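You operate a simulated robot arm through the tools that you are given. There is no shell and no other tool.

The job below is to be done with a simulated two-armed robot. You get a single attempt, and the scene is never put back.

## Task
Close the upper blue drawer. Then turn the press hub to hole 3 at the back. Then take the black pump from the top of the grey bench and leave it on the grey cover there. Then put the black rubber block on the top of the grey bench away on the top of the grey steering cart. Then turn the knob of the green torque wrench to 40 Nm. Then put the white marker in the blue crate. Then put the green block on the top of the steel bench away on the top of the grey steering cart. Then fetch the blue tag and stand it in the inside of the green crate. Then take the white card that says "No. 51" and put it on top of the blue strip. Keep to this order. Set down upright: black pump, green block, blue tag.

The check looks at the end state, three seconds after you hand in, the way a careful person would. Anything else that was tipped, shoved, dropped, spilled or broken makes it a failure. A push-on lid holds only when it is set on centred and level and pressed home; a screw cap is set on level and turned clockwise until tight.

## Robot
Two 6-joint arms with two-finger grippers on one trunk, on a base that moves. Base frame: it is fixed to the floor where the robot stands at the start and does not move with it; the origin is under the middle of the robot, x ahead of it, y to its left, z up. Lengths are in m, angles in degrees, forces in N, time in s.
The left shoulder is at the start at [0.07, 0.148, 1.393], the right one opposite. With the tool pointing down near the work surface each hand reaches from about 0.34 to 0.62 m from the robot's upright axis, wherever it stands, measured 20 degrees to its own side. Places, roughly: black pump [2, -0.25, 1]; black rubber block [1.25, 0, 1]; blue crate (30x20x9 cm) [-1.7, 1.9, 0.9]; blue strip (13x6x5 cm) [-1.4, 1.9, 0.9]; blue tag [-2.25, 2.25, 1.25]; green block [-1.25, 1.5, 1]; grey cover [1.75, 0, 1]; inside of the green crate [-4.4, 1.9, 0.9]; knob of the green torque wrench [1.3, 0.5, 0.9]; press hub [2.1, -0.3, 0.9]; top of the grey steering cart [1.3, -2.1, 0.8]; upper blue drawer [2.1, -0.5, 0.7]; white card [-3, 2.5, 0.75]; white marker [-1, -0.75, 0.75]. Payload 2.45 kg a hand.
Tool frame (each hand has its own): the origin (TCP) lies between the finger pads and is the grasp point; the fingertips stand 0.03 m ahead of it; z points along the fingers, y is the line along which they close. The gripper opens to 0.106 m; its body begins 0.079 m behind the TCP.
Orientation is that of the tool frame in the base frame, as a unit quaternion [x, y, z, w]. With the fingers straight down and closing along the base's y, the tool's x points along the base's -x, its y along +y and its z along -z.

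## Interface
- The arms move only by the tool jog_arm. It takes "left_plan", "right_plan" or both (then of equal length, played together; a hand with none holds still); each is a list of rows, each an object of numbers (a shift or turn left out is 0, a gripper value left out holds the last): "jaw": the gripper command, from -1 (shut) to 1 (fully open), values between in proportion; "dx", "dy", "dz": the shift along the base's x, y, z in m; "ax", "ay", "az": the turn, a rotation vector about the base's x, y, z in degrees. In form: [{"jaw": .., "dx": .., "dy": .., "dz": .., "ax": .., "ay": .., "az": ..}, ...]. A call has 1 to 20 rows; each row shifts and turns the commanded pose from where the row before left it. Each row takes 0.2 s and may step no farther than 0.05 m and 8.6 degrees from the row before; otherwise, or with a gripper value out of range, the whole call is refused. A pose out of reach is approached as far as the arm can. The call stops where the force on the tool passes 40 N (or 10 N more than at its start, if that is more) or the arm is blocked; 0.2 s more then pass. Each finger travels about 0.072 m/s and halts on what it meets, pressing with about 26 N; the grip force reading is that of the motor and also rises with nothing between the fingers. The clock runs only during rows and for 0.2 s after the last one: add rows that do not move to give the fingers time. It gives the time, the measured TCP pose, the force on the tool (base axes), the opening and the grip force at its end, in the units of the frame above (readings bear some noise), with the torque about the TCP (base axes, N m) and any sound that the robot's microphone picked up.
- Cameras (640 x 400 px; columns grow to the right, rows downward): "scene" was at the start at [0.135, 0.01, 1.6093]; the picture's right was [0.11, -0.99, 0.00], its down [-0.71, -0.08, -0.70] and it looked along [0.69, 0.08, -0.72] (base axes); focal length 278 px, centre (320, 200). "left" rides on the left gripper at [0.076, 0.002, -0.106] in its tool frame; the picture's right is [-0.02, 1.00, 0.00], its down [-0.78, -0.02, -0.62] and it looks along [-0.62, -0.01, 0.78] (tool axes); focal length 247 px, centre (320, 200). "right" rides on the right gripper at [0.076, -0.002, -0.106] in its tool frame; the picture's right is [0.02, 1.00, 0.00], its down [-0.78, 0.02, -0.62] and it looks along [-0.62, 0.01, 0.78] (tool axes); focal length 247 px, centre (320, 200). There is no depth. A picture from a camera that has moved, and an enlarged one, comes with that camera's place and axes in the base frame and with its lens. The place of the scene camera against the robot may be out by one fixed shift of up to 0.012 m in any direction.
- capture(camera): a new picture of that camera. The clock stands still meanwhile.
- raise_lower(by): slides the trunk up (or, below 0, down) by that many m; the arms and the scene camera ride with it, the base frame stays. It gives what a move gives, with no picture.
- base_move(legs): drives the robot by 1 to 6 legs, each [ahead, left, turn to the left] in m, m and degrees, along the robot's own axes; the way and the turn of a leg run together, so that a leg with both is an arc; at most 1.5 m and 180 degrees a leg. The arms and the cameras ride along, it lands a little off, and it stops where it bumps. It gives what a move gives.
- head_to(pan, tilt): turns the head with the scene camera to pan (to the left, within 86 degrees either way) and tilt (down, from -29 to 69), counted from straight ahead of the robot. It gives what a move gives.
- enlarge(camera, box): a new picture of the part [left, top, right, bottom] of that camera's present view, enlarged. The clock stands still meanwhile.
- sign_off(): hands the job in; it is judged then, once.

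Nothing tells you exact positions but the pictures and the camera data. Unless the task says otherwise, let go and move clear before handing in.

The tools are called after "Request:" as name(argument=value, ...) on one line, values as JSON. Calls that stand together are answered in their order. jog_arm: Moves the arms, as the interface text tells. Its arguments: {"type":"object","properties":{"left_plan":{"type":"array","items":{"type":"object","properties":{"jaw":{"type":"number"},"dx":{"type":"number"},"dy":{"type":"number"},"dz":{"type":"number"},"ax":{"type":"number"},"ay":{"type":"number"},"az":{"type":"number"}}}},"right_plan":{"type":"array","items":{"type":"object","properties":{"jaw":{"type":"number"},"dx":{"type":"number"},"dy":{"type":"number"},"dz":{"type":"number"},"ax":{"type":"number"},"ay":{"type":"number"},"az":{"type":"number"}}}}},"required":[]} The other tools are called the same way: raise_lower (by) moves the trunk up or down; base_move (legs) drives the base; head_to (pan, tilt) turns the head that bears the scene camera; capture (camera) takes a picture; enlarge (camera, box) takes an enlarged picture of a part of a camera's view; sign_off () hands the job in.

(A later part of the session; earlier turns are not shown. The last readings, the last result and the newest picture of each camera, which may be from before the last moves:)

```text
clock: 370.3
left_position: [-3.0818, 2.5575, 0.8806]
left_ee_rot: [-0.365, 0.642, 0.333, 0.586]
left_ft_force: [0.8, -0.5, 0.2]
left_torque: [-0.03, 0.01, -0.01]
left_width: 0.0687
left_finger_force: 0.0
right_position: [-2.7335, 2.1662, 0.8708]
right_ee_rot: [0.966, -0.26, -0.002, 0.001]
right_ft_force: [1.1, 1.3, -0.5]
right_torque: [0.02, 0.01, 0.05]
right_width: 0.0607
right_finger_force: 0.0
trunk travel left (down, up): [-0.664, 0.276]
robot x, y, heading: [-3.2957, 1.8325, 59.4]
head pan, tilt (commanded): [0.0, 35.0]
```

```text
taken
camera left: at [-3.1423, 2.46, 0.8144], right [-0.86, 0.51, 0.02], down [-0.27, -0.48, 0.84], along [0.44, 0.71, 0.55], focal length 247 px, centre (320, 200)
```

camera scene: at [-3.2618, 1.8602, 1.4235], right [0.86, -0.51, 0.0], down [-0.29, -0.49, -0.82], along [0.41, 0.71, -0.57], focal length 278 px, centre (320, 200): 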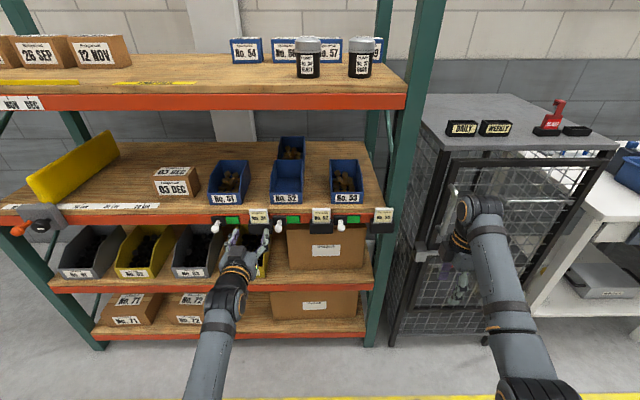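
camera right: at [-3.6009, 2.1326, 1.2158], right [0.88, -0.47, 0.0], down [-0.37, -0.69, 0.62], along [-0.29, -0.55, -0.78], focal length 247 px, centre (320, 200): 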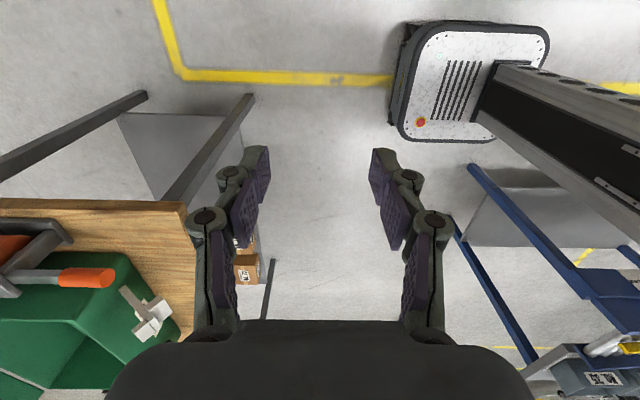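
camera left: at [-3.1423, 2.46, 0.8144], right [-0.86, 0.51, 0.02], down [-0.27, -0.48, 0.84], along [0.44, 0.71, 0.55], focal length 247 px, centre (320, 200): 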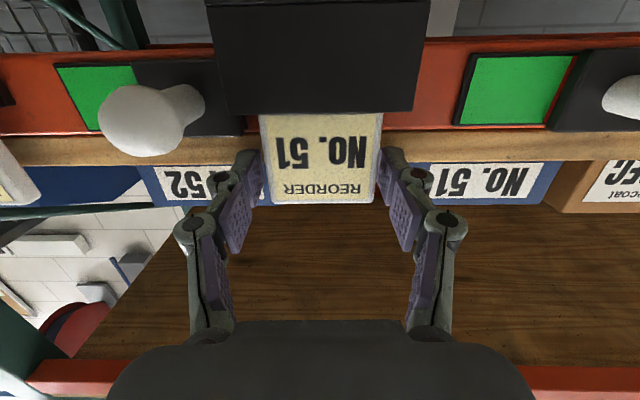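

The card is between the pads. Closing.

Request:
jog_arm(left_plan=[{"jaw": 0.1}, {"jaw": -0.3}, {"jaw": -1}, {"jaw": -1}])

Request:
capture(camera="left")

```text
clock: 371.3
left_position: [-3.0841, 2.5565, 0.8814]
left_ee_rot: [-0.364, 0.642, 0.333, 0.587]
left_ft_force: [-8.4, -5.9, -0.3]
left_torque: [-0.04, 0.0, 0.46]
left_width: 0.0558
left_finger_force: 26.2
right_position: [-2.7356, 2.165, 0.8706]
right_ee_rot: [0.966, -0.26, -0.001, 0.001]
right_ft_force: [0.2, -0.4, 0.5]
right_torque: [0.01, -0.03, -0.01]
right_width: 0.0609
right_finger_force: 0.0
trunk travel left (down, up): [-0.664, 0.276]
robot x, y, heading: [-3.2939, 1.835, 59.4]
head pan, tilt (commanded): [0.0, 35.0]
```

```text
taken
camera left: at [-3.1436, 2.4593, 0.8149], right [-0.86, 0.51, 0.02], down [-0.27, -0.48, 0.84], along [0.44, 0.71, 0.55], focal length 247 px, centre (320, 200)
```

left: 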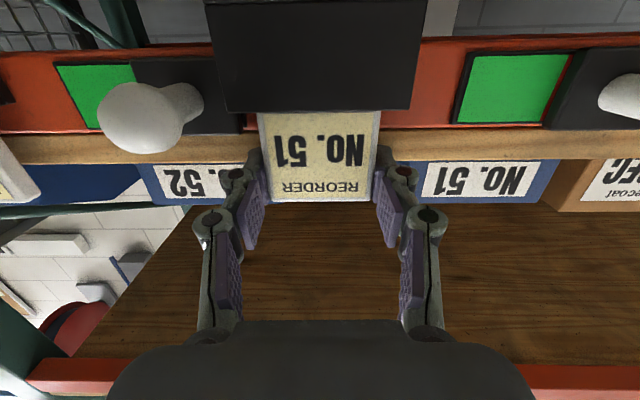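

Gripped. I'll lift it straight up out of the pocket.

Request:
jog_arm(left_plan=[{"jaw": -1, "dz": 0.01, "dx": -0.001, "dy": -0.002}, {"dz": 0.015}, {"dz": 0.02}, {"dz": 0.02}, {"dz": 0.02}])

Request:
capture(camera="left")

Request:
enlarge(camera="scene", box=[190, 180, 350, 310])

```text
clock: 372.5
left_position: [-3.0848, 2.5552, 0.966]
left_ee_rot: [-0.365, 0.642, 0.333, 0.586]
left_ft_force: [-0.1, -0.3, -0.3]
left_torque: [0.01, -0.01, 0.03]
left_width: 0.0562
left_finger_force: 26.4
right_position: [-2.734, 2.1667, 0.8691]
right_ee_rot: [0.966, -0.26, -0.002, 0.001]
right_ft_force: [1.2, -0.4, 0.1]
right_torque: [-0.02, 0.01, -0.04]
right_width: 0.0608
right_finger_force: 0.0
trunk travel left (down, up): [-0.664, 0.276]
robot x, y, heading: [-3.298, 1.8345, 59.6]
head pan, tilt (commanded): [0.0, 35.0]
```

```text
taken
camera left: at [-3.1445, 2.4579, 0.8996], right [-0.86, 0.51, 0.02], down [-0.27, -0.48, 0.84], along [0.44, 0.71, 0.55], focal length 247 px, centre (320, 200)
```

left: 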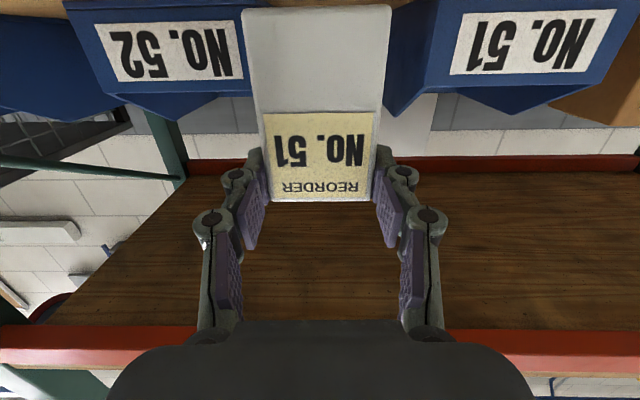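

```text
3.08 times, centred on (270, 245) of scene
camera zoom: at [-3.2203, 1.9504, 1.4234], right [0.86, -0.51, 0.0], down [-0.29, -0.49, -0.82], along [0.41, 0.71, -0.57], focal length 857 px, centre (474, 62)
```

zoom: 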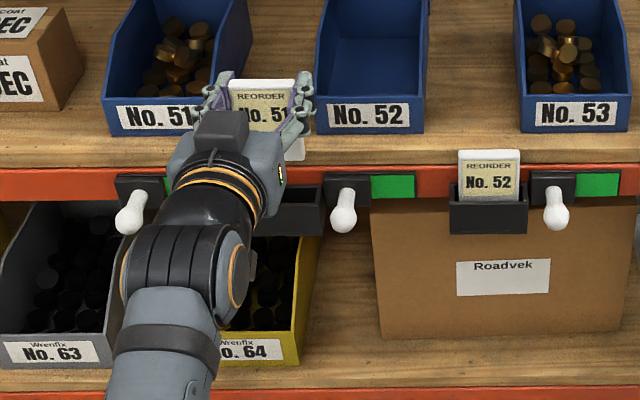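

The card is out of its pocket. I'll back off slightly, raise the trunk, and drive sideways along the aisle toward the white table with the blue strip.

Request:
base_move(legs=[[-0.2, 0, 0]])

Request:
raise_lower(by=0.2)

Request:
base_move(legs=[[0.05, -0.85, 0.7], [0.05, -0.85, 0.7]])

Request:
capture(camera="scene")

Request:
capture(camera="left")

```text
clock: 374.1
left_position: [-3.1882, 2.3788, 0.9671]
left_ee_rot: [-0.365, 0.642, 0.334, 0.586]
left_ft_force: [0.4, 0.1, -0.2]
left_torque: [-0.01, 0.0, -0.02]
left_width: 0.0562
left_finger_force: 26.2
right_position: [-2.8382, 1.9918, 0.8701]
right_ee_rot: [0.966, -0.26, -0.002, 0.0]
right_ft_force: [-0.5, 0.0, -0.3]
right_torque: [0.0, 0.0, -0.01]
right_width: 0.0611
right_finger_force: 0.0
trunk travel left (down, up): [-0.664, 0.276]
robot x, y, heading: [-3.3979, 1.6551, 59.4]
head pan, tilt (commanded): [0.0, 35.0]
```

```text
clock: 376.3
left_position: [-3.1883, 2.3794, 1.1659]
left_ee_rot: [-0.365, 0.642, 0.333, 0.586]
left_ft_force: [-0.6, -0.2, 0.7]
left_torque: [-0.01, 0.0, 0.0]
left_width: 0.056
left_finger_force: 26.5
right_position: [-2.8378, 1.9915, 1.0684]
right_ee_rot: [0.966, -0.258, -0.002, 0.0]
right_ft_force: [0.0, 0.1, -0.1]
right_torque: [0.02, -0.02, 0.0]
right_width: 0.0608
right_finger_force: 0.0
trunk travel left (down, up): [-0.864, 0.076]
robot x, y, heading: [-3.3972, 1.6522, 59.9]
head pan, tilt (commanded): [0.0, 35.0]
```

```text
clock: 385.0
left_position: [-1.6785, 1.641, 1.1655]
left_ee_rot: [-0.376, 0.636, 0.343, 0.58]
left_ft_force: [-0.6, 0.3, -0.7]
left_torque: [0.01, 0.02, 0.01]
left_width: 0.0558
left_finger_force: 25.9
right_position: [-1.3139, 1.2653, 1.0695]
right_ee_rot: [0.97, -0.241, -0.001, 0.001]
right_ft_force: [-0.2, -0.3, 0.4]
right_torque: [0.0, -0.01, 0.03]
right_width: 0.0611
right_finger_force: 0.1
trunk travel left (down, up): [-0.864, 0.076]
robot x, y, heading: [-1.8648, 0.9068, 61.6]
head pan, tilt (commanded): [0.0, 35.0]
```

```text
taken
camera scene: at [-1.792, 1.0301, 1.6235], right [0.88, -0.47, 0.0], down [-0.27, -0.51, -0.82], along [0.39, 0.72, -0.57], focal length 278 px, centre (320, 200)
```

scene: 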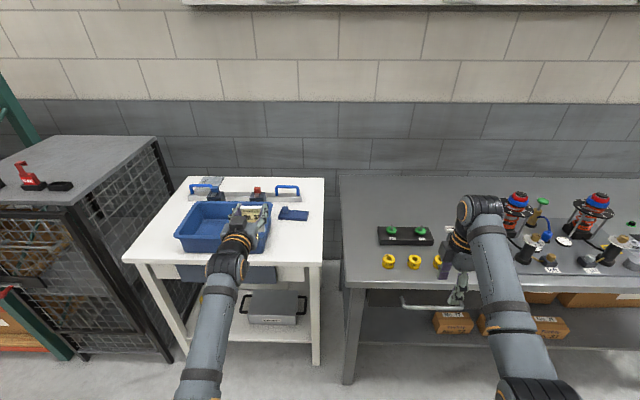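

```text
taken
camera left: at [-1.7355, 1.5401, 1.0992], right [-0.88, 0.48, 0.02], down [-0.25, -0.49, 0.84], along [0.41, 0.73, 0.55], focal length 247 px, centre (320, 200)
```

left: 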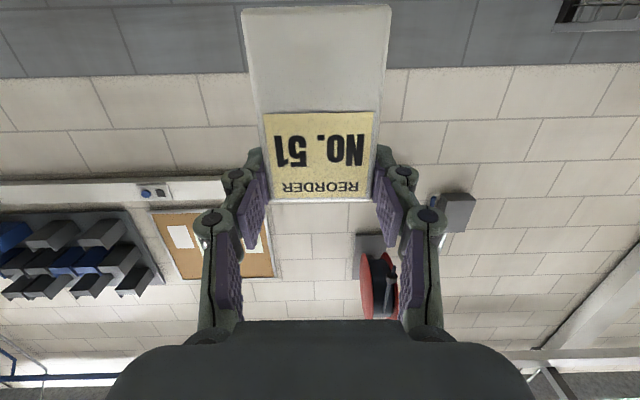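

I'm opposite the white table. I'll zoom in on the blue strip.

Request:
enlarge(camera="scene", box=[180, 165, 340, 265])

Request:
enlarge(camera="scene", box=[265, 195, 325, 235])

```text
4.00 times, centred on (260, 215) of scene
camera zoom: at [-1.792, 1.0301, 1.6235], right [0.88, -0.47, 0.0], down [-0.27, -0.51, -0.82], along [0.39, 0.72, -0.57], focal length 1114 px, centre (560, 140)
```

zoom: 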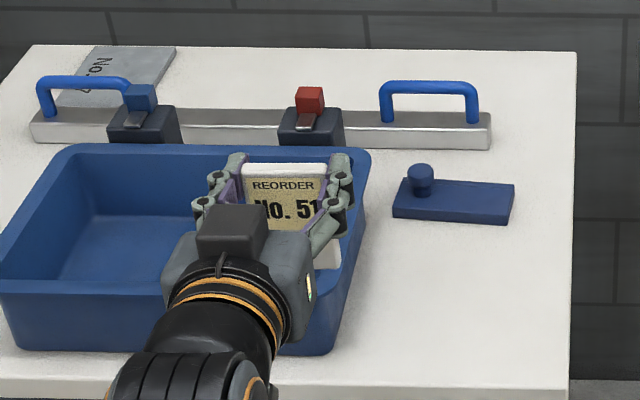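

```text
10.00 times, centred on (295, 215) of scene
camera zoom: at [-1.792, 1.0301, 1.6235], right [0.88, -0.47, 0.0], down [-0.27, -0.51, -0.82], along [0.39, 0.72, -0.57], focal length 2784 px, centre (570, 50)
```

zoom: 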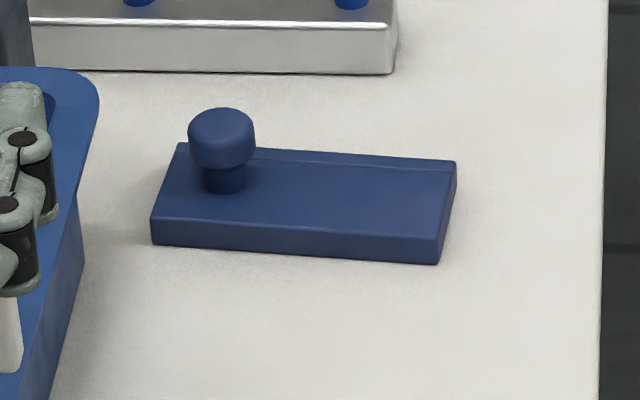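

The blue strip is a 13 × 6 cm plate with a knob near its left end; the free part of its top is on the right. I'll now rotate the hand to point down, which turns the card flat, while pulling it back a little.

Request:
jog_arm(left_plan=[{"jaw": -1, "ax": -7.2, "ay": 3.89, "dx": -0.0052, "dy": -0.0097, "dz": -0.004}, {"ax": -7.2, "ay": 3.89, "dx": -0.0052, "dy": -0.0097, "dz": -0.004}, {"ax": -7.2, "ay": 3.89, "dx": -0.0052, "dy": -0.0097, "dz": -0.004}, {"ax": -7.2, "ay": 3.89, "dx": -0.0052, "dy": -0.0097, "dz": -0.004}, {"ax": -7.2, "ay": 3.89, "dx": -0.0052, "dy": -0.0097, "dz": -0.004}, {"ax": -7.2, "ay": 3.89, "dx": -0.0052, "dy": -0.0097, "dz": -0.004}, {"ax": -7.2, "ay": 3.89, "dx": -0.0052, "dy": -0.0097, "dz": -0.004}, {"ax": -7.2, "ay": 3.89, "dx": -0.0052, "dy": -0.0097, "dz": -0.004}, {"ax": -7.2, "ay": 3.89, "dx": -0.0052, "dy": -0.0097, "dz": -0.004}, {"ax": -7.2, "ay": 3.89, "dx": -0.0052, "dy": -0.0097, "dz": -0.004}, {"ax": -7.2, "ay": 3.89, "dx": -0.0052, "dy": -0.0097, "dz": -0.004}, {}])

Request:
capture(camera="left")

Request:
capture(camera="scene")

```text
clock: 387.6
left_position: [-1.729, 1.5443, 1.1144]
left_ee_rot: [-0.511, 0.858, -0.026, -0.038]
left_ft_force: [-0.3, -0.1, -0.4]
left_torque: [0.02, -0.03, 0.01]
left_width: 0.0557
left_finger_force: 25.5
left hand out of reach, approached as far as the arm can: row 11
right_position: [-1.3135, 1.2642, 1.0708]
right_ee_rot: [0.971, -0.24, -0.001, 0.001]
right_ft_force: [0.4, -0.4, 0.1]
right_torque: [-0.01, -0.01, -0.01]
right_width: 0.061
right_finger_force: 0.1
trunk travel left (down, up): [-0.864, 0.076]
robot x, y, heading: [-1.8592, 0.9064, 61.9]
head pan, tilt (commanded): [0.0, 35.0]
```

```text
taken
camera left: at [-1.7623, 1.4861, 1.2271], right [-0.87, 0.49, -0.01], down [0.41, 0.73, 0.55], along [0.27, 0.47, -0.84], focal length 247 px, centre (320, 200)
```

left: 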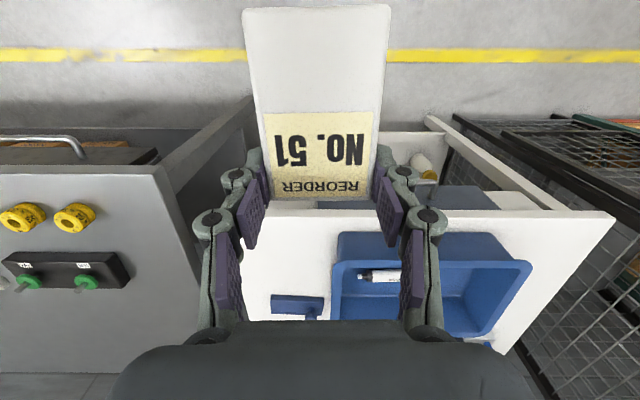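

```text
taken
camera scene: at [-1.7914, 1.0294, 1.6235], right [0.88, -0.47, 0.0], down [-0.27, -0.51, -0.82], along [0.39, 0.72, -0.57], focal length 278 px, centre (320, 200)
```

scene: 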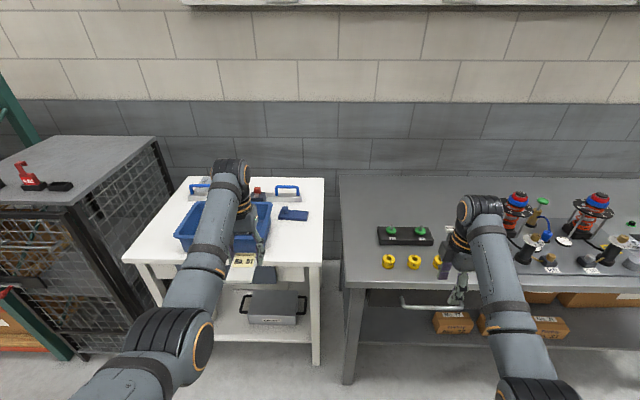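

The card is now flat, face up. The best fit is lengthwise on the strip's free part, so I'll yaw the hand by 83° and bring it in front of my centre line before driving up.

Request:
jog_arm(left_plan=[{"jaw": -1, "az": 8.3, "dx": 0.012, "dy": -0.0064}, {"az": 8.3, "dx": 0.012, "dy": -0.0064}, {"az": 8.3, "dx": 0.012, "dy": -0.0064}, {"az": 8.3, "dx": 0.012, "dy": -0.0064}, {"az": 8.3, "dx": 0.012, "dy": -0.0064}, {"az": 8.3, "dx": 0.012, "dy": -0.0064}, {"az": 8.3, "dx": 0.012, "dy": -0.0064}, {"az": 8.3, "dx": 0.012, "dy": -0.0064}, {"az": 8.3, "dx": 0.012, "dy": -0.0064}, {"az": 8.3, "dx": 0.012, "dy": -0.0064}, {}])

Request:
capture(camera="left")

Request:
capture(camera="scene")

```text
clock: 390.0
left_position: [-1.6088, 1.4823, 1.1129]
left_ee_rot: [0.952, -0.303, 0.043, 0.011]
left_ft_force: [-0.2, 0.6, 0.6]
left_torque: [0.0, -0.01, 0.0]
left_width: 0.0562
left_finger_force: 25.5
right_position: [-1.3138, 1.2641, 1.0694]
right_ee_rot: [0.971, -0.241, -0.002, 0.002]
right_ft_force: [0.4, 0.0, 0.9]
right_torque: [0.02, 0.01, 0.01]
right_width: 0.0609
right_finger_force: 0.0
trunk travel left (down, up): [-0.864, 0.076]
robot x, y, heading: [-1.8633, 0.9089, 61.9]
head pan, tilt (commanded): [0.0, 35.0]
```

```text
taken
camera left: at [-1.5564, 1.44, 1.2257], right [-0.6, -0.8, -0.01], down [-0.67, 0.5, 0.55], along [-0.44, 0.33, -0.84], focal length 247 px, centre (320, 200)
```

left: 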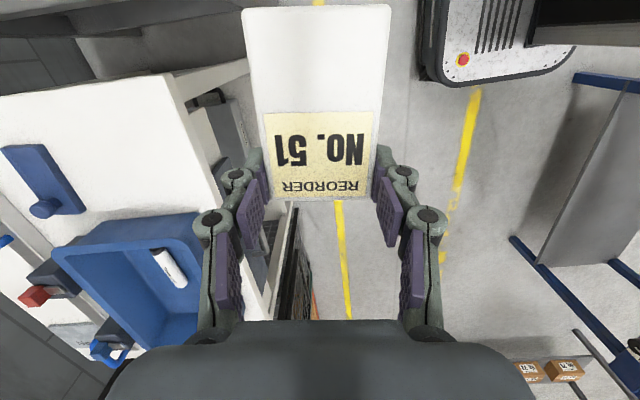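

```text
taken
camera scene: at [-1.7914, 1.0299, 1.6234], right [0.88, -0.47, 0.0], down [-0.27, -0.51, -0.82], along [0.39, 0.72, -0.57], focal length 278 px, centre (320, 200)
```

scene: 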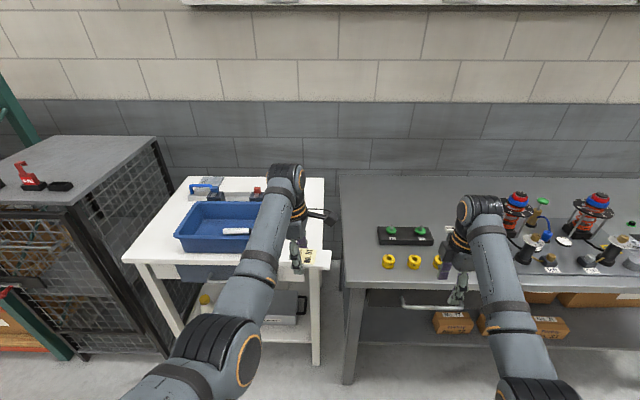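

Good pose. Driving forward so the card comes over the strip area, then I'll refine with the wrist camera.

Request:
base_move(legs=[[0.42, 0.065, 0]])

Request:
capture(camera="left")

Request:
head_to(pan=-10, tilt=50)

Request:
capture(camera="scene")

```text
clock: 392.6
left_position: [-1.4712, 1.8797, 1.1139]
left_ee_rot: [0.952, -0.304, 0.044, 0.011]
left_ft_force: [-0.7, -0.2, 0.2]
left_torque: [0.04, -0.01, -0.02]
left_width: 0.0564
left_finger_force: 25.8
right_position: [-1.1756, 1.6632, 1.0707]
right_ee_rot: [0.97, -0.242, -0.001, 0.0]
right_ft_force: [0.4, -0.6, 0.4]
right_torque: [0.01, 0.0, 0.01]
right_width: 0.0609
right_finger_force: 0.0
trunk travel left (down, up): [-0.864, 0.076]
robot x, y, heading: [-1.7217, 1.3069, 61.7]
head pan, tilt (commanded): [0.0, 35.0]
```

```text
taken
camera left: at [-1.4188, 1.8384, 1.2265], right [-0.6, -0.8, -0.01], down [-0.67, 0.5, 0.55], along [-0.44, 0.33, -0.84], focal length 247 px, centre (320, 200)
```

left: 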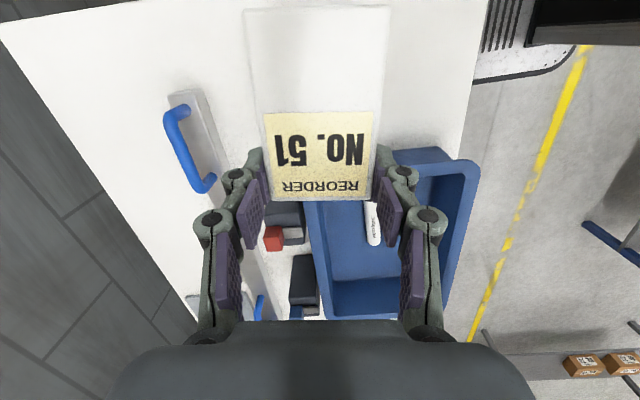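

```text
clock: 393.3
left_position: [-1.4709, 1.8817, 1.1131]
left_ee_rot: [0.952, -0.303, 0.044, 0.012]
left_ft_force: [0.3, -0.1, 0.2]
left_torque: [0.0, 0.05, 0.01]
left_width: 0.056
left_finger_force: 25.6
right_position: [-1.1738, 1.6648, 1.07]
right_ee_rot: [0.971, -0.241, -0.001, 0.001]
right_ft_force: [-0.2, -0.2, -0.7]
right_torque: [-0.02, 0.02, 0.01]
right_width: 0.061
right_finger_force: 0.0
trunk travel left (down, up): [-0.864, 0.076]
robot x, y, heading: [-1.7245, 1.3079, 61.8]
head pan, tilt (commanded): [-10.0, 50.0]
```

```text
taken
camera scene: at [-1.6464, 1.4129, 1.6017], right [0.79, -0.62, 0.0], down [-0.47, -0.6, -0.64], along [0.4, 0.51, -0.77], focal length 278 px, centre (320, 200)
```

scene: 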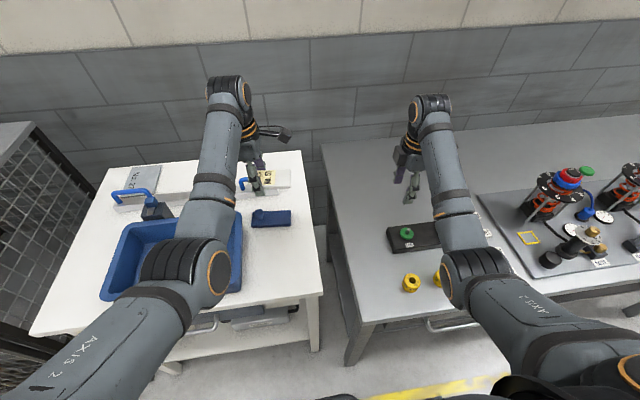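

The card hides the strip from the wrist camera, but the scene camera sees both. Zooming in.

Request:
enlarge(camera="scene", box=[220, 150, 320, 240])

```text
4.44 times, centred on (270, 195) of scene
camera zoom: at [-1.6464, 1.4129, 1.6017], right [0.79, -0.62, 0.0], down [-0.47, -0.6, -0.64], along [0.4, 0.51, -0.77], focal length 1237 px, centre (542, 222)
```

zoom: 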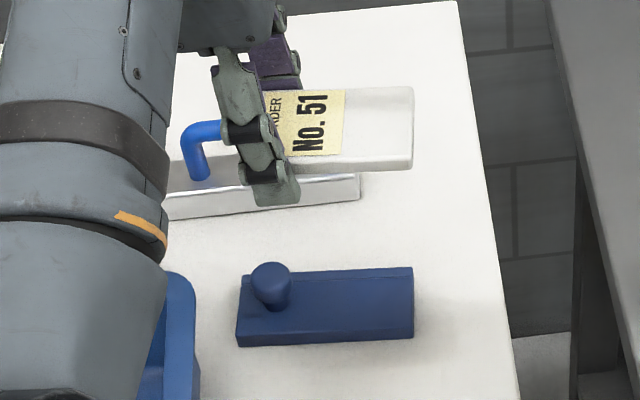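

The strip's centre is at about [-1.436, 1.938], and the card needs to go 67 mm forward. I'll move the base 5 cm and the rest with the arm, lowering the trunk 5 cm for reach.

Request:
base_move(legs=[[0.05, 0, 0]])

Request:
raise_lower(by=-0.05)

Request:
enlarge(camera="scene", box=[200, 140, 320, 250])

```text
clock: 394.3
left_position: [-1.4506, 1.9183, 1.1171]
left_ee_rot: [0.952, -0.303, 0.045, 0.007]
left_ft_force: [-1.0, -0.4, 0.0]
left_torque: [0.08, -0.02, 0.01]
left_width: 0.0561
left_finger_force: 26.2
right_position: [-1.1556, 1.7025, 1.074]
right_ee_rot: [0.971, -0.241, -0.002, -0.003]
right_ft_force: [0.0, -0.3, 0.0]
right_torque: [0.1, 0.0, 0.03]
right_width: 0.0607
right_finger_force: 0.1
trunk travel left (down, up): [-0.864, 0.076]
robot x, y, heading: [-1.699, 1.3501, 62.0]
head pan, tilt (commanded): [-10.0, 50.0]
```

```text
clock: 395.2
left_position: [-1.4463, 1.9248, 1.0621]
left_ee_rot: [0.952, -0.304, 0.043, 0.013]
left_ft_force: [0.3, 0.4, 0.4]
left_torque: [-0.01, 0.01, 0.01]
left_width: 0.056
left_finger_force: 26.0
right_position: [-1.1508, 1.7091, 1.0188]
right_ee_rot: [0.971, -0.241, -0.002, 0.001]
right_ft_force: [-0.6, 0.2, -0.1]
right_torque: [-0.04, -0.01, 0.0]
right_width: 0.0609
right_finger_force: 0.2
trunk travel left (down, up): [-0.814, 0.126]
robot x, y, heading: [-1.7003, 1.353, 61.7]
head pan, tilt (commanded): [-10.0, 50.0]
```

```text
3.64 times, centred on (260, 195) of scene
camera zoom: at [-1.6225, 1.457, 1.5515], right [0.79, -0.62, 0.0], down [-0.47, -0.6, -0.64], along [0.4, 0.5, -0.77], focal length 1012 px, centre (538, 218)
```

zoom: 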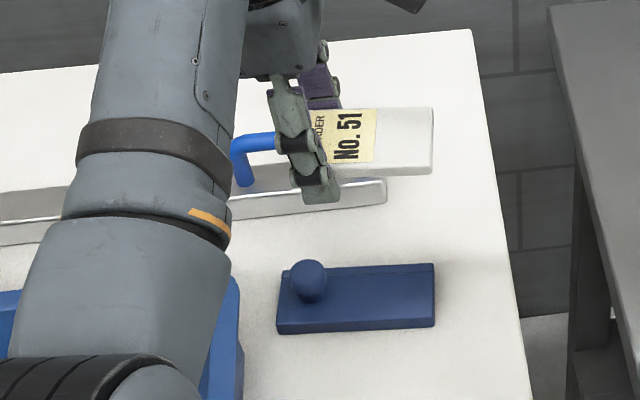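

Everything agrees within a few millimetres: I need about 16 mm more. I'll shift and lower part-way, then check.

Request:
jog_arm(left_plan=[{"jaw": -1, "dx": 0.005, "dy": 0.016}, {"dz": -0.03}, {"dz": -0.03}, {"dz": -0.03}, {}])

Request:
enlarge(camera="scene", box=[200, 140, 320, 250])

```text
clock: 396.4
left_position: [-1.4435, 1.9422, 0.9747]
left_ee_rot: [0.952, -0.304, 0.044, 0.012]
left_ft_force: [-0.3, 0.4, 0.9]
left_torque: [-0.02, -0.02, -0.03]
left_width: 0.056
left_finger_force: 26.4
right_position: [-1.1507, 1.7083, 1.0193]
right_ee_rot: [0.971, -0.24, -0.002, 0.0]
right_ft_force: [-0.3, -0.4, -0.1]
right_torque: [0.01, 0.02, 0.02]
right_width: 0.061
right_finger_force: 0.1
trunk travel left (down, up): [-0.814, 0.126]
robot x, y, heading: [-1.6962, 1.3511, 61.8]
head pan, tilt (commanded): [-10.0, 50.0]
```

```text
3.64 times, centred on (260, 195) of scene
camera zoom: at [-1.6233, 1.4554, 1.5517], right [0.79, -0.62, 0.0], down [-0.47, -0.6, -0.64], along [0.4, 0.51, -0.77], focal length 1012 px, centre (538, 218)
```

zoom: 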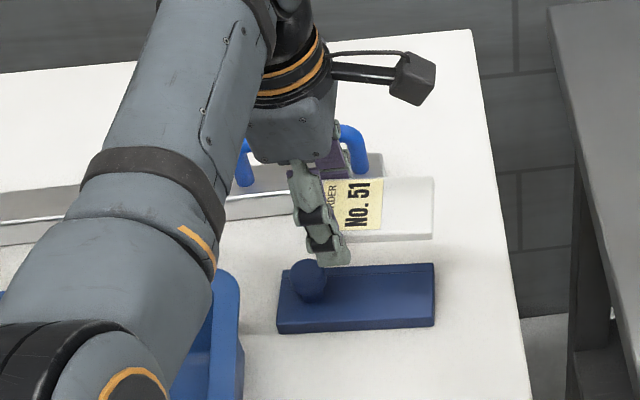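

Alignment is within 3 mm. I'll shift 5 mm right for extra room beside the knob and continue lowering.

Request:
jog_arm(left_plan=[{"jaw": -1, "dx": 0.0041, "dy": -0.0029}, {"dz": -0.025}, {"dz": -0.02}, {"dz": -0.01}, {}])

Request:
enlarge(camera="scene", box=[210, 160, 310, 250])

```text
clock: 397.6
left_position: [-1.4439, 1.9355, 0.9192]
left_ee_rot: [0.951, -0.304, 0.044, 0.012]
left_ft_force: [-0.1, 0.5, 0.1]
left_torque: [-0.01, -0.02, 0.01]
left_width: 0.0563
left_finger_force: 26.0
left hand out of reach, approached as far as the arm can: row 4
right_position: [-1.1513, 1.7087, 1.0195]
right_ee_rot: [0.971, -0.241, -0.002, 0.002]
right_ft_force: [-0.4, 0.4, -0.8]
right_torque: [0.0, -0.02, 0.0]
right_width: 0.0608
right_finger_force: 0.0
trunk travel left (down, up): [-0.814, 0.126]
robot x, y, heading: [-1.7004, 1.3516, 61.8]
head pan, tilt (commanded): [-10.0, 50.0]
```

```text
4.44 times, centred on (260, 205) of scene
camera zoom: at [-1.6235, 1.4557, 1.5517], right [0.79, -0.62, 0.0], down [-0.47, -0.6, -0.64], along [0.4, 0.51, -0.77], focal length 1237 px, centre (587, 178)
```

zoom: 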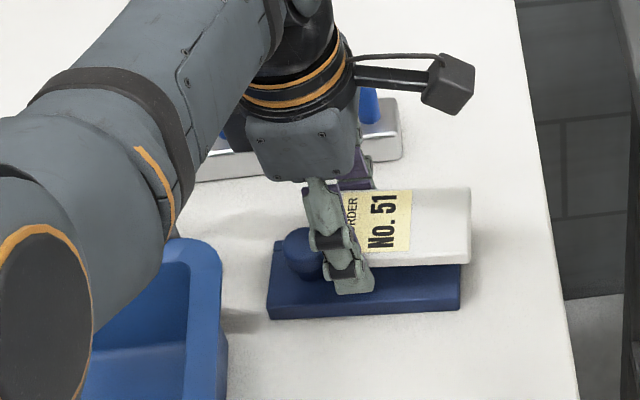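

The arm is at its reach limit here, so I'll raise the hand a bit, lower the trunk for more reach, and re-centre over the strip.

Request:
jog_arm(left_plan=[{"jaw": -1, "dz": 0.03}, {}])

Request:
raise_lower(by=-0.03)

Request:
jog_arm(left_plan=[{"jaw": -1, "dx": 0.0087, "dy": 0.002}, {}])

Request:
enlarge(camera="scene", box=[210, 150, 310, 240])

```text
clock: 398.2
left_position: [-1.439, 1.9429, 0.9459]
left_ee_rot: [0.952, -0.304, 0.043, 0.013]
left_ft_force: [-0.4, 0.2, -0.1]
left_torque: [0.02, 0.02, -0.01]
left_width: 0.056
left_finger_force: 25.8
left hand out of reach, approached as far as the arm can: row 1
right_position: [-1.1526, 1.7077, 1.0194]
right_ee_rot: [0.971, -0.241, -0.002, 0.002]
right_ft_force: [-0.2, 1.2, 0.5]
right_torque: [-0.01, -0.02, -0.03]
right_width: 0.0605
right_finger_force: 0.1
trunk travel left (down, up): [-0.814, 0.126]
robot x, y, heading: [-1.7, 1.3468, 61.7]
head pan, tilt (commanded): [-10.0, 50.0]
```

```text
clock: 398.9
left_position: [-1.4389, 1.9413, 0.9165]
left_ee_rot: [0.952, -0.303, 0.044, 0.012]
left_ft_force: [0.3, -0.2, -1.1]
left_torque: [0.0, 0.0, -0.01]
left_width: 0.0561
left_finger_force: 26.3
right_position: [-1.1516, 1.7066, 0.9909]
right_ee_rot: [0.97, -0.242, -0.002, 0.001]
right_ft_force: [-0.5, 0.1, 0.3]
right_torque: [0.03, -0.01, 0.01]
right_width: 0.0608
right_finger_force: 0.0
trunk travel left (down, up): [-0.784, 0.156]
robot x, y, heading: [-1.6964, 1.3495, 62.1]
head pan, tilt (commanded): [-10.0, 50.0]
```

```text
clock: 399.5
left_position: [-1.4362, 1.9401, 0.9184]
left_ee_rot: [0.952, -0.303, 0.043, 0.013]
left_ft_force: [0.3, 0.6, -0.5]
left_torque: [0.03, 0.02, 0.01]
left_width: 0.0559
left_finger_force: 25.6
left hand out of reach, approached as far as the arm can: row 1
right_position: [-1.1511, 1.7082, 0.9904]
right_ee_rot: [0.97, -0.241, -0.002, 0.0]
right_ft_force: [0.6, 0.5, 1.0]
right_torque: [-0.03, -0.02, -0.02]
right_width: 0.0609
right_finger_force: 0.1
trunk travel left (down, up): [-0.784, 0.156]
robot x, y, heading: [-1.6981, 1.348, 61.8]
head pan, tilt (commanded): [-10.0, 50.0]
```

```text
4.44 times, centred on (260, 195) of scene
camera zoom: at [-1.6236, 1.4555, 1.5217], right [0.79, -0.62, 0.0], down [-0.47, -0.6, -0.64], along [0.4, 0.51, -0.77], focal length 1237 px, centre (587, 222)
```

zoom: 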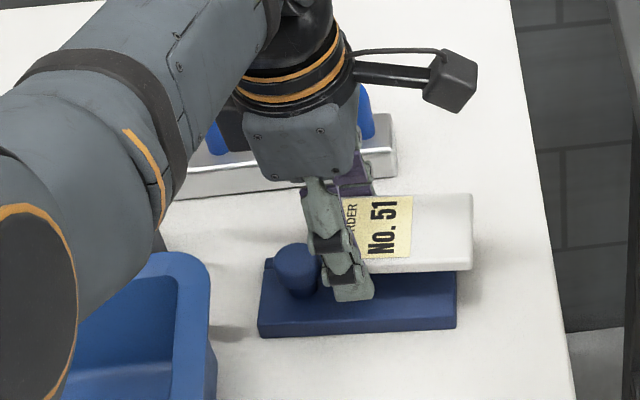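

Centred now. Lowering the last bit with the trunk.

Request:
raise_lower(by=-0.014)

Request:
enlarge(camera="scene", box=[225, 165, 295, 230])

```text
clock: 400.1
left_position: [-1.4359, 1.9394, 0.9048]
left_ee_rot: [0.952, -0.303, 0.043, 0.012]
left_ft_force: [-0.1, 0.4, 0.1]
left_torque: [0.02, -0.01, 0.01]
left_width: 0.056
left_finger_force: 26.3
right_position: [-1.1513, 1.7072, 0.9753]
right_ee_rot: [0.97, -0.241, -0.002, 0.001]
right_ft_force: [1.0, 0.2, 0.3]
right_torque: [0.04, 0.01, -0.01]
right_width: 0.0609
right_finger_force: 0.0
trunk travel left (down, up): [-0.77, 0.17]
robot x, y, heading: [-1.699, 1.3467, 61.8]
head pan, tilt (commanded): [-10.0, 50.0]
```

```text
6.15 times, centred on (260, 198) of scene
camera zoom: at [-1.6236, 1.4552, 1.5077], right [0.79, -0.62, 0.0], down [-0.47, -0.6, -0.64], along [0.4, 0.51, -0.77], focal length 1713 px, centre (689, 215)
```

zoom: 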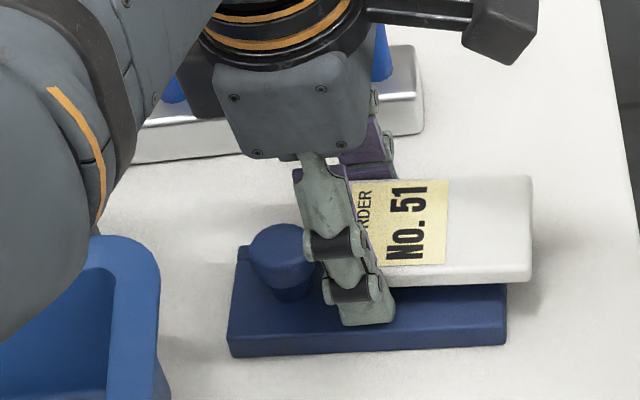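

Request:
raise_lower(by=-0.007)

Request:
enlarge(camera="scene", box=[225, 160, 295, 225])

```text
clock: 400.7
left_position: [-1.4367, 1.9396, 0.9033]
left_ee_rot: [0.952, -0.303, 0.046, 0.007]
left_ft_force: [-2.5, 1.8, 32.9]
left_torque: [-0.65, 0.99, -0.3]
left_width: 0.0564
left_finger_force: 25.7
right_position: [-1.1533, 1.7043, 0.9704]
right_ee_rot: [0.97, -0.242, -0.002, -0.002]
right_ft_force: [0.2, 0.4, -0.5]
right_torque: [-0.01, -0.01, 0.0]
right_width: 0.0609
right_finger_force: 0.1
trunk travel left (down, up): [-0.763, 0.177]
robot x, y, heading: [-1.6985, 1.3504, 61.9]
head pan, tilt (commanded): [-10.0, 50.0]
```

```text
6.15 times, centred on (260, 192) of scene
camera zoom: at [-1.6259, 1.4508, 1.5017], right [0.79, -0.62, 0.0], down [-0.47, -0.6, -0.65], along [0.4, 0.51, -0.76], focal length 1713 px, centre (689, 246)
```

zoom: 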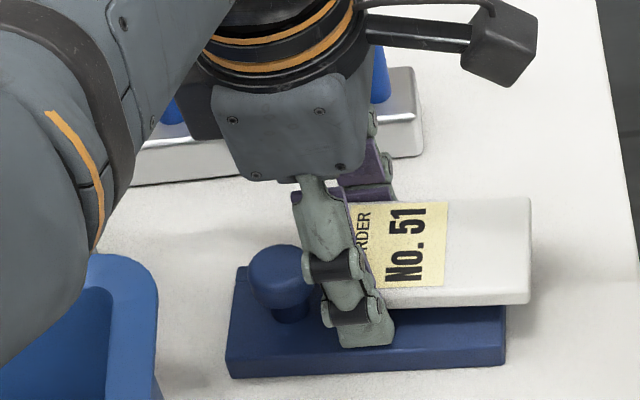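

Fingertips touch the strip top; the card hangs just under 1 cm above it. I'll relieve the pressure, then open so the card settles flat on the strip.

Request:
jog_arm(left_plan=[{"jaw": -1, "dz": 0.006}, {}])

```text
clock: 401.3
left_position: [-1.4365, 1.9397, 0.9039]
left_ee_rot: [0.951, -0.305, 0.043, 0.013]
left_ft_force: [0.3, 2.2, 15.2]
left_torque: [-0.29, 0.35, -0.04]
left_width: 0.0562
left_finger_force: 26.0
right_position: [-1.152, 1.707, 0.9698]
right_ee_rot: [0.97, -0.241, -0.002, 0.001]
right_ft_force: [0.4, 0.2, 0.4]
right_torque: [0.0, -0.01, -0.02]
right_width: 0.0609
right_finger_force: 0.1
trunk travel left (down, up): [-0.763, 0.177]
robot x, y, heading: [-1.6996, 1.349, 61.8]
head pan, tilt (commanded): [-10.0, 50.0]
```

Request:
jog_arm(left_plan=[{"jaw": -1, "dz": 0.004}, {}])

```text
clock: 401.9
left_position: [-1.4351, 1.9411, 0.9069]
left_ee_rot: [0.952, -0.304, 0.043, 0.014]
left_ft_force: [0.1, 0.6, 0.5]
left_torque: [0.03, 0.05, 0.02]
left_width: 0.0559
left_finger_force: 26.3
right_position: [-1.1509, 1.7086, 0.9682]
right_ee_rot: [0.97, -0.242, -0.003, 0.001]
right_ft_force: [-0.2, -0.3, -0.1]
right_torque: [0.02, 0.0, 0.02]
right_width: 0.061
right_finger_force: 0.1
trunk travel left (down, up): [-0.763, 0.177]
robot x, y, heading: [-1.7011, 1.3496, 61.7]
head pan, tilt (commanded): [-10.0, 50.0]
```

Request:
jog_arm(left_plan=[{"jaw": -1, "dz": -0.003}, {}, {"jaw": 0.15}, {"jaw": 0.25}, {"jaw": 0.25}, {}])

Request:
enlarge(camera="scene", box=[225, 160, 295, 225])

Request:
capture(camera="left")

```text
clock: 403.3
left_position: [-1.4346, 1.9418, 0.9037]
left_ee_rot: [0.952, -0.304, 0.044, 0.013]
left_ft_force: [-0.4, -0.7, 0.6]
left_torque: [-0.01, 0.0, 0.01]
left_width: 0.066
left_finger_force: 0.0
right_position: [-1.1525, 1.7086, 0.9688]
right_ee_rot: [0.97, -0.242, -0.001, 0.001]
right_ft_force: [-0.1, -0.5, -0.1]
right_torque: [0.0, 0.0, 0.0]
right_width: 0.0613
right_finger_force: 0.0
trunk travel left (down, up): [-0.763, 0.177]
robot x, y, heading: [-1.6997, 1.3505, 62.0]
head pan, tilt (commanded): [-10.0, 50.0]
```

```text
6.15 times, centred on (260, 192) of scene
camera zoom: at [-1.6234, 1.4556, 1.5007], right [0.79, -0.62, 0.0], down [-0.47, -0.6, -0.64], along [0.4, 0.51, -0.77], focal length 1713 px, centre (689, 246)
```

zoom: 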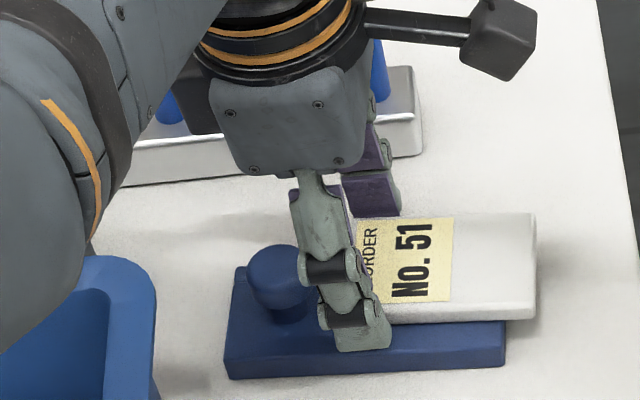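

```text
taken
camera left: at [-1.3829, 1.9003, 1.0168], right [-0.6, -0.8, 0.0], down [-0.67, 0.5, 0.55], along [-0.44, 0.33, -0.84], focal length 247 px, centre (320, 200)
```

left: 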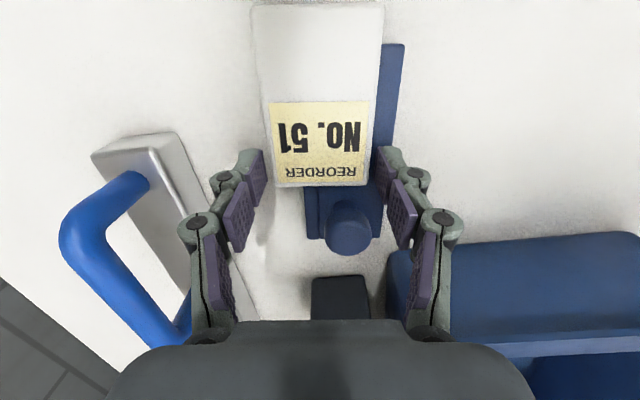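

The card is on the strip, but the wrist camera shows it sits about 16 mm too far back. It is still between the fingers, so I'll re-grip it, lift a few millimetres, shift it toward the front and slightly left, and set it down again.

Request:
jog_arm(left_plan=[{"jaw": -0.3}, {"jaw": -1}, {"jaw": -1}, {"jaw": -1}])

Request:
jog_arm(left_plan=[{"jaw": -1, "dz": 0.007}, {}])

Request:
capture(camera="left")

Request:
enlarge(camera="scene", box=[225, 160, 295, 225])

```text
clock: 404.3
left_position: [-1.436, 1.9416, 0.9043]
left_ee_rot: [0.952, -0.303, 0.043, 0.012]
left_ft_force: [0.4, -0.3, 0.6]
left_torque: [-0.02, 0.03, 0.0]
left_width: 0.0567
left_finger_force: 26.6
right_position: [-1.1515, 1.7075, 0.9697]
right_ee_rot: [0.97, -0.242, -0.002, 0.0]
right_ft_force: [0.5, -1.0, 0.0]
right_torque: [-0.02, 0.0, -0.03]
right_width: 0.0609
right_finger_force: 0.0
trunk travel left (down, up): [-0.763, 0.177]
robot x, y, heading: [-1.6991, 1.3481, 61.8]
head pan, tilt (commanded): [-10.0, 50.0]
```

```text
clock: 404.9
left_position: [-1.4348, 1.9423, 0.9112]
left_ee_rot: [0.951, -0.304, 0.044, 0.014]
left_ft_force: [0.2, 0.2, -0.1]
left_torque: [0.02, 0.02, -0.03]
left_width: 0.0568
left_finger_force: 25.4
left hand out of reach, approached as far as the arm can: row 1
right_position: [-1.1515, 1.709, 0.9688]
right_ee_rot: [0.97, -0.241, -0.002, 0.0]
right_ft_force: [-0.6, 0.8, 1.1]
right_torque: [0.01, -0.03, -0.01]
right_width: 0.0611
right_finger_force: 0.2
trunk travel left (down, up): [-0.763, 0.177]
robot x, y, heading: [-1.6948, 1.3485, 61.8]
head pan, tilt (commanded): [-10.0, 50.0]
```

```text
taken
camera left: at [-1.3817, 1.9014, 1.0231], right [-0.6, -0.8, 0.0], down [-0.67, 0.5, 0.55], along [-0.44, 0.33, -0.84], focal length 247 px, centre (320, 200)
```

left: 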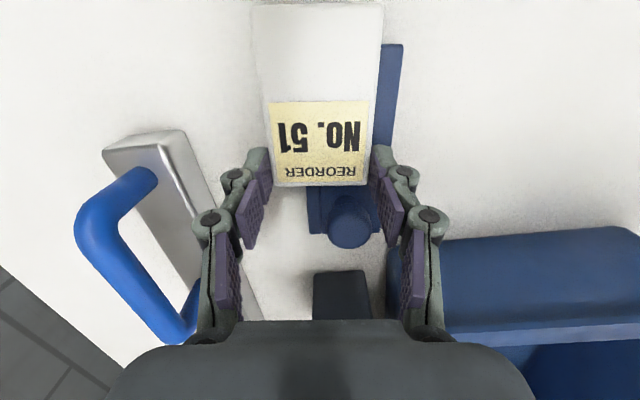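

```text
6.15 times, centred on (260, 192) of scene
camera zoom: at [-1.6234, 1.4556, 1.5007], right [0.79, -0.62, 0.0], down [-0.47, -0.6, -0.64], along [0.4, 0.51, -0.77], focal length 1713 px, centre (689, 246)
```

zoom: 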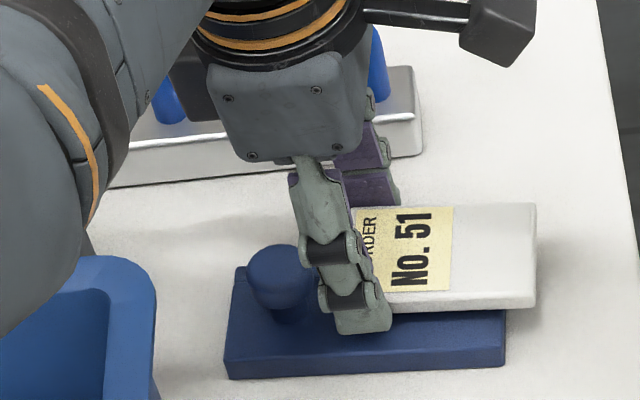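

Re-gripped and lifted. Now shifting it toward me and slightly left, then a check.

Request:
jog_arm(left_plan=[{"jaw": -1, "dx": -0.008, "dy": -0.0044}, {"dx": -0.008, "dy": -0.0044}, {}])

Request:
capture(camera="left")

```text
clock: 405.7
left_position: [-1.4395, 1.9451, 0.9057]
left_ee_rot: [0.952, -0.304, 0.043, 0.013]
left_ft_force: [0.2, -0.9, 0.1]
left_torque: [0.02, 0.01, 0.02]
left_width: 0.057
left_finger_force: 25.8
left hand out of reach, approached as far as the arm can: row 1, 2
right_position: [-1.1524, 1.7073, 0.9686]
right_ee_rot: [0.971, -0.24, -0.002, 0.001]
right_ft_force: [0.3, -0.1, 0.6]
right_torque: [-0.01, -0.01, 0.03]
right_width: 0.0611
right_finger_force: 0.0
trunk travel left (down, up): [-0.763, 0.177]
robot x, y, heading: [-1.6962, 1.3513, 61.5]
head pan, tilt (commanded): [-10.0, 50.0]
```

```text
taken
camera left: at [-1.3865, 1.9044, 1.0188], right [-0.6, -0.8, 0.0], down [-0.67, 0.5, 0.55], along [-0.44, 0.33, -0.84], focal length 247 px, centre (320, 200)
```

left: 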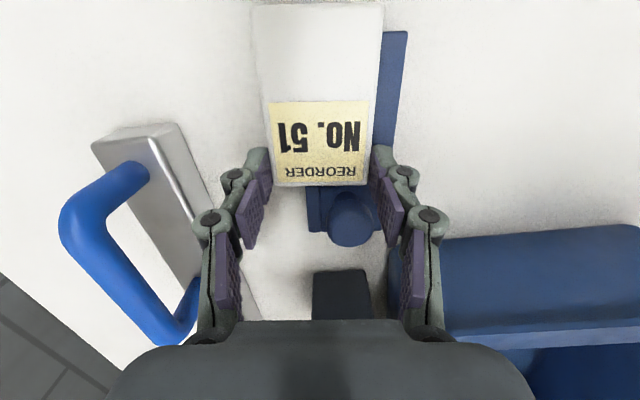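

The arm wouldn't move inward in that pose, so I'll lift slightly with the trunk and shift the base back 16 mm instead.

Request:
raise_lower(by=0.008)

Request:
base_move(legs=[[-0.0165, 0, 0]])

Request:
capture(camera="left")

Request:
enlarge(camera="scene", box=[225, 160, 295, 225])

```text
clock: 406.3
left_position: [-1.4393, 1.946, 0.9142]
left_ee_rot: [0.951, -0.304, 0.043, 0.013]
left_ft_force: [-0.4, -0.4, -0.9]
left_torque: [0.0, -0.01, 0.04]
left_width: 0.0569
left_finger_force: 25.8
right_position: [-1.1515, 1.7071, 0.9766]
right_ee_rot: [0.97, -0.241, -0.002, 0.001]
right_ft_force: [-0.2, -0.1, 0.3]
right_torque: [0.02, 0.0, -0.02]
right_width: 0.0609
right_finger_force: 0.1
trunk travel left (down, up): [-0.771, 0.169]
robot x, y, heading: [-1.6968, 1.3531, 61.9]
head pan, tilt (commanded): [-10.0, 50.0]
```

```text
clock: 407.1
left_position: [-1.4456, 1.9338, 0.911]
left_ee_rot: [0.952, -0.304, 0.043, 0.015]
left_ft_force: [0.5, 1.1, -0.4]
left_torque: [-0.03, 0.05, 0.0]
left_width: 0.0566
left_finger_force: 25.5
right_position: [-1.1566, 1.6955, 0.9739]
right_ee_rot: [0.971, -0.241, -0.002, 0.003]
right_ft_force: [1.1, -0.3, -0.2]
right_torque: [-0.03, 0.07, 0.0]
right_width: 0.0609
right_finger_force: 0.0
trunk travel left (down, up): [-0.771, 0.169]
robot x, y, heading: [-1.7096, 1.3348, 61.9]
head pan, tilt (commanded): [-10.0, 50.0]
```

```text
taken
camera left: at [-1.3929, 1.8928, 1.0243], right [-0.6, -0.8, 0.0], down [-0.67, 0.5, 0.55], along [-0.44, 0.33, -0.84], focal length 247 px, centre (320, 200)
```

left: 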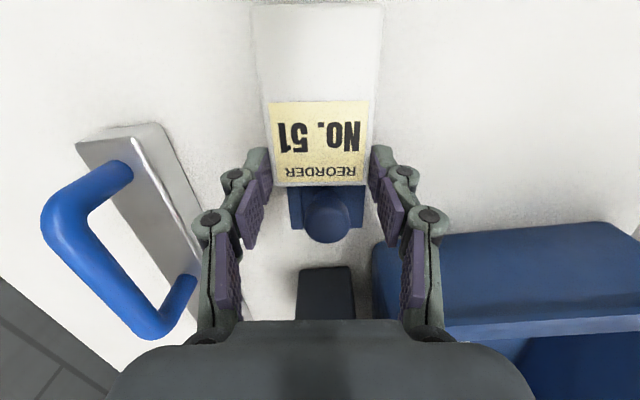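

```text
6.15 times, centred on (260, 192) of scene
camera zoom: at [-1.6286, 1.4454, 1.5081], right [0.79, -0.62, 0.0], down [-0.47, -0.6, -0.64], along [0.4, 0.5, -0.77], focal length 1713 px, centre (689, 246)
```

zoom: 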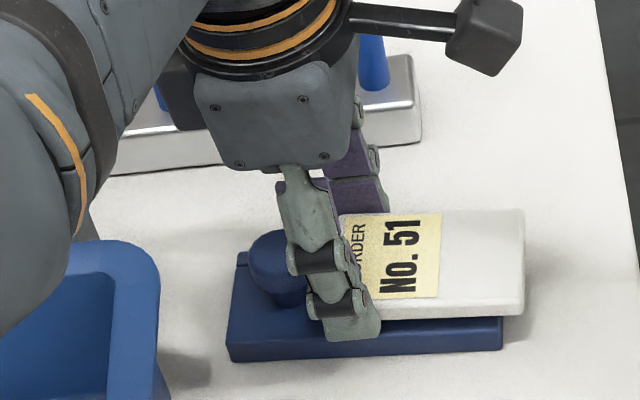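

The card is now centred on the strip within 3 mm. Lowering and releasing.

Request:
raise_lower(by=-0.006)

Request:
jog_arm(left_plan=[{"jaw": -1, "dz": -0.002}, {}])

```text
clock: 407.6
left_position: [-1.4463, 1.9324, 0.9073]
left_ee_rot: [0.952, -0.303, 0.044, 0.014]
left_ft_force: [-0.1, 0.5, -0.1]
left_torque: [0.0, -0.03, -0.03]
left_width: 0.057
left_finger_force: 25.8
right_position: [-1.1583, 1.6941, 0.9707]
right_ee_rot: [0.97, -0.241, -0.003, 0.001]
right_ft_force: [0.1, 0.5, -0.2]
right_torque: [-0.04, 0.0, -0.02]
right_width: 0.0607
right_finger_force: 0.0
trunk travel left (down, up): [-0.765, 0.175]
robot x, y, heading: [-1.7066, 1.3341, 61.6]
head pan, tilt (commanded): [-10.0, 50.0]
```

```text
clock: 408.2
left_position: [-1.4477, 1.9323, 0.905]
left_ee_rot: [0.951, -0.304, 0.044, 0.013]
left_ft_force: [0.0, 0.7, 0.9]
left_torque: [-0.01, 0.03, 0.01]
left_width: 0.0569
left_finger_force: 25.7
right_position: [-1.1596, 1.6932, 0.9701]
right_ee_rot: [0.97, -0.241, -0.002, 0.002]
right_ft_force: [0.4, -0.2, 0.0]
right_torque: [0.03, -0.01, 0.03]
right_width: 0.0609
right_finger_force: 0.0
trunk travel left (down, up): [-0.765, 0.175]
robot x, y, heading: [-1.7056, 1.3395, 61.7]
head pan, tilt (commanded): [-10.0, 50.0]
```

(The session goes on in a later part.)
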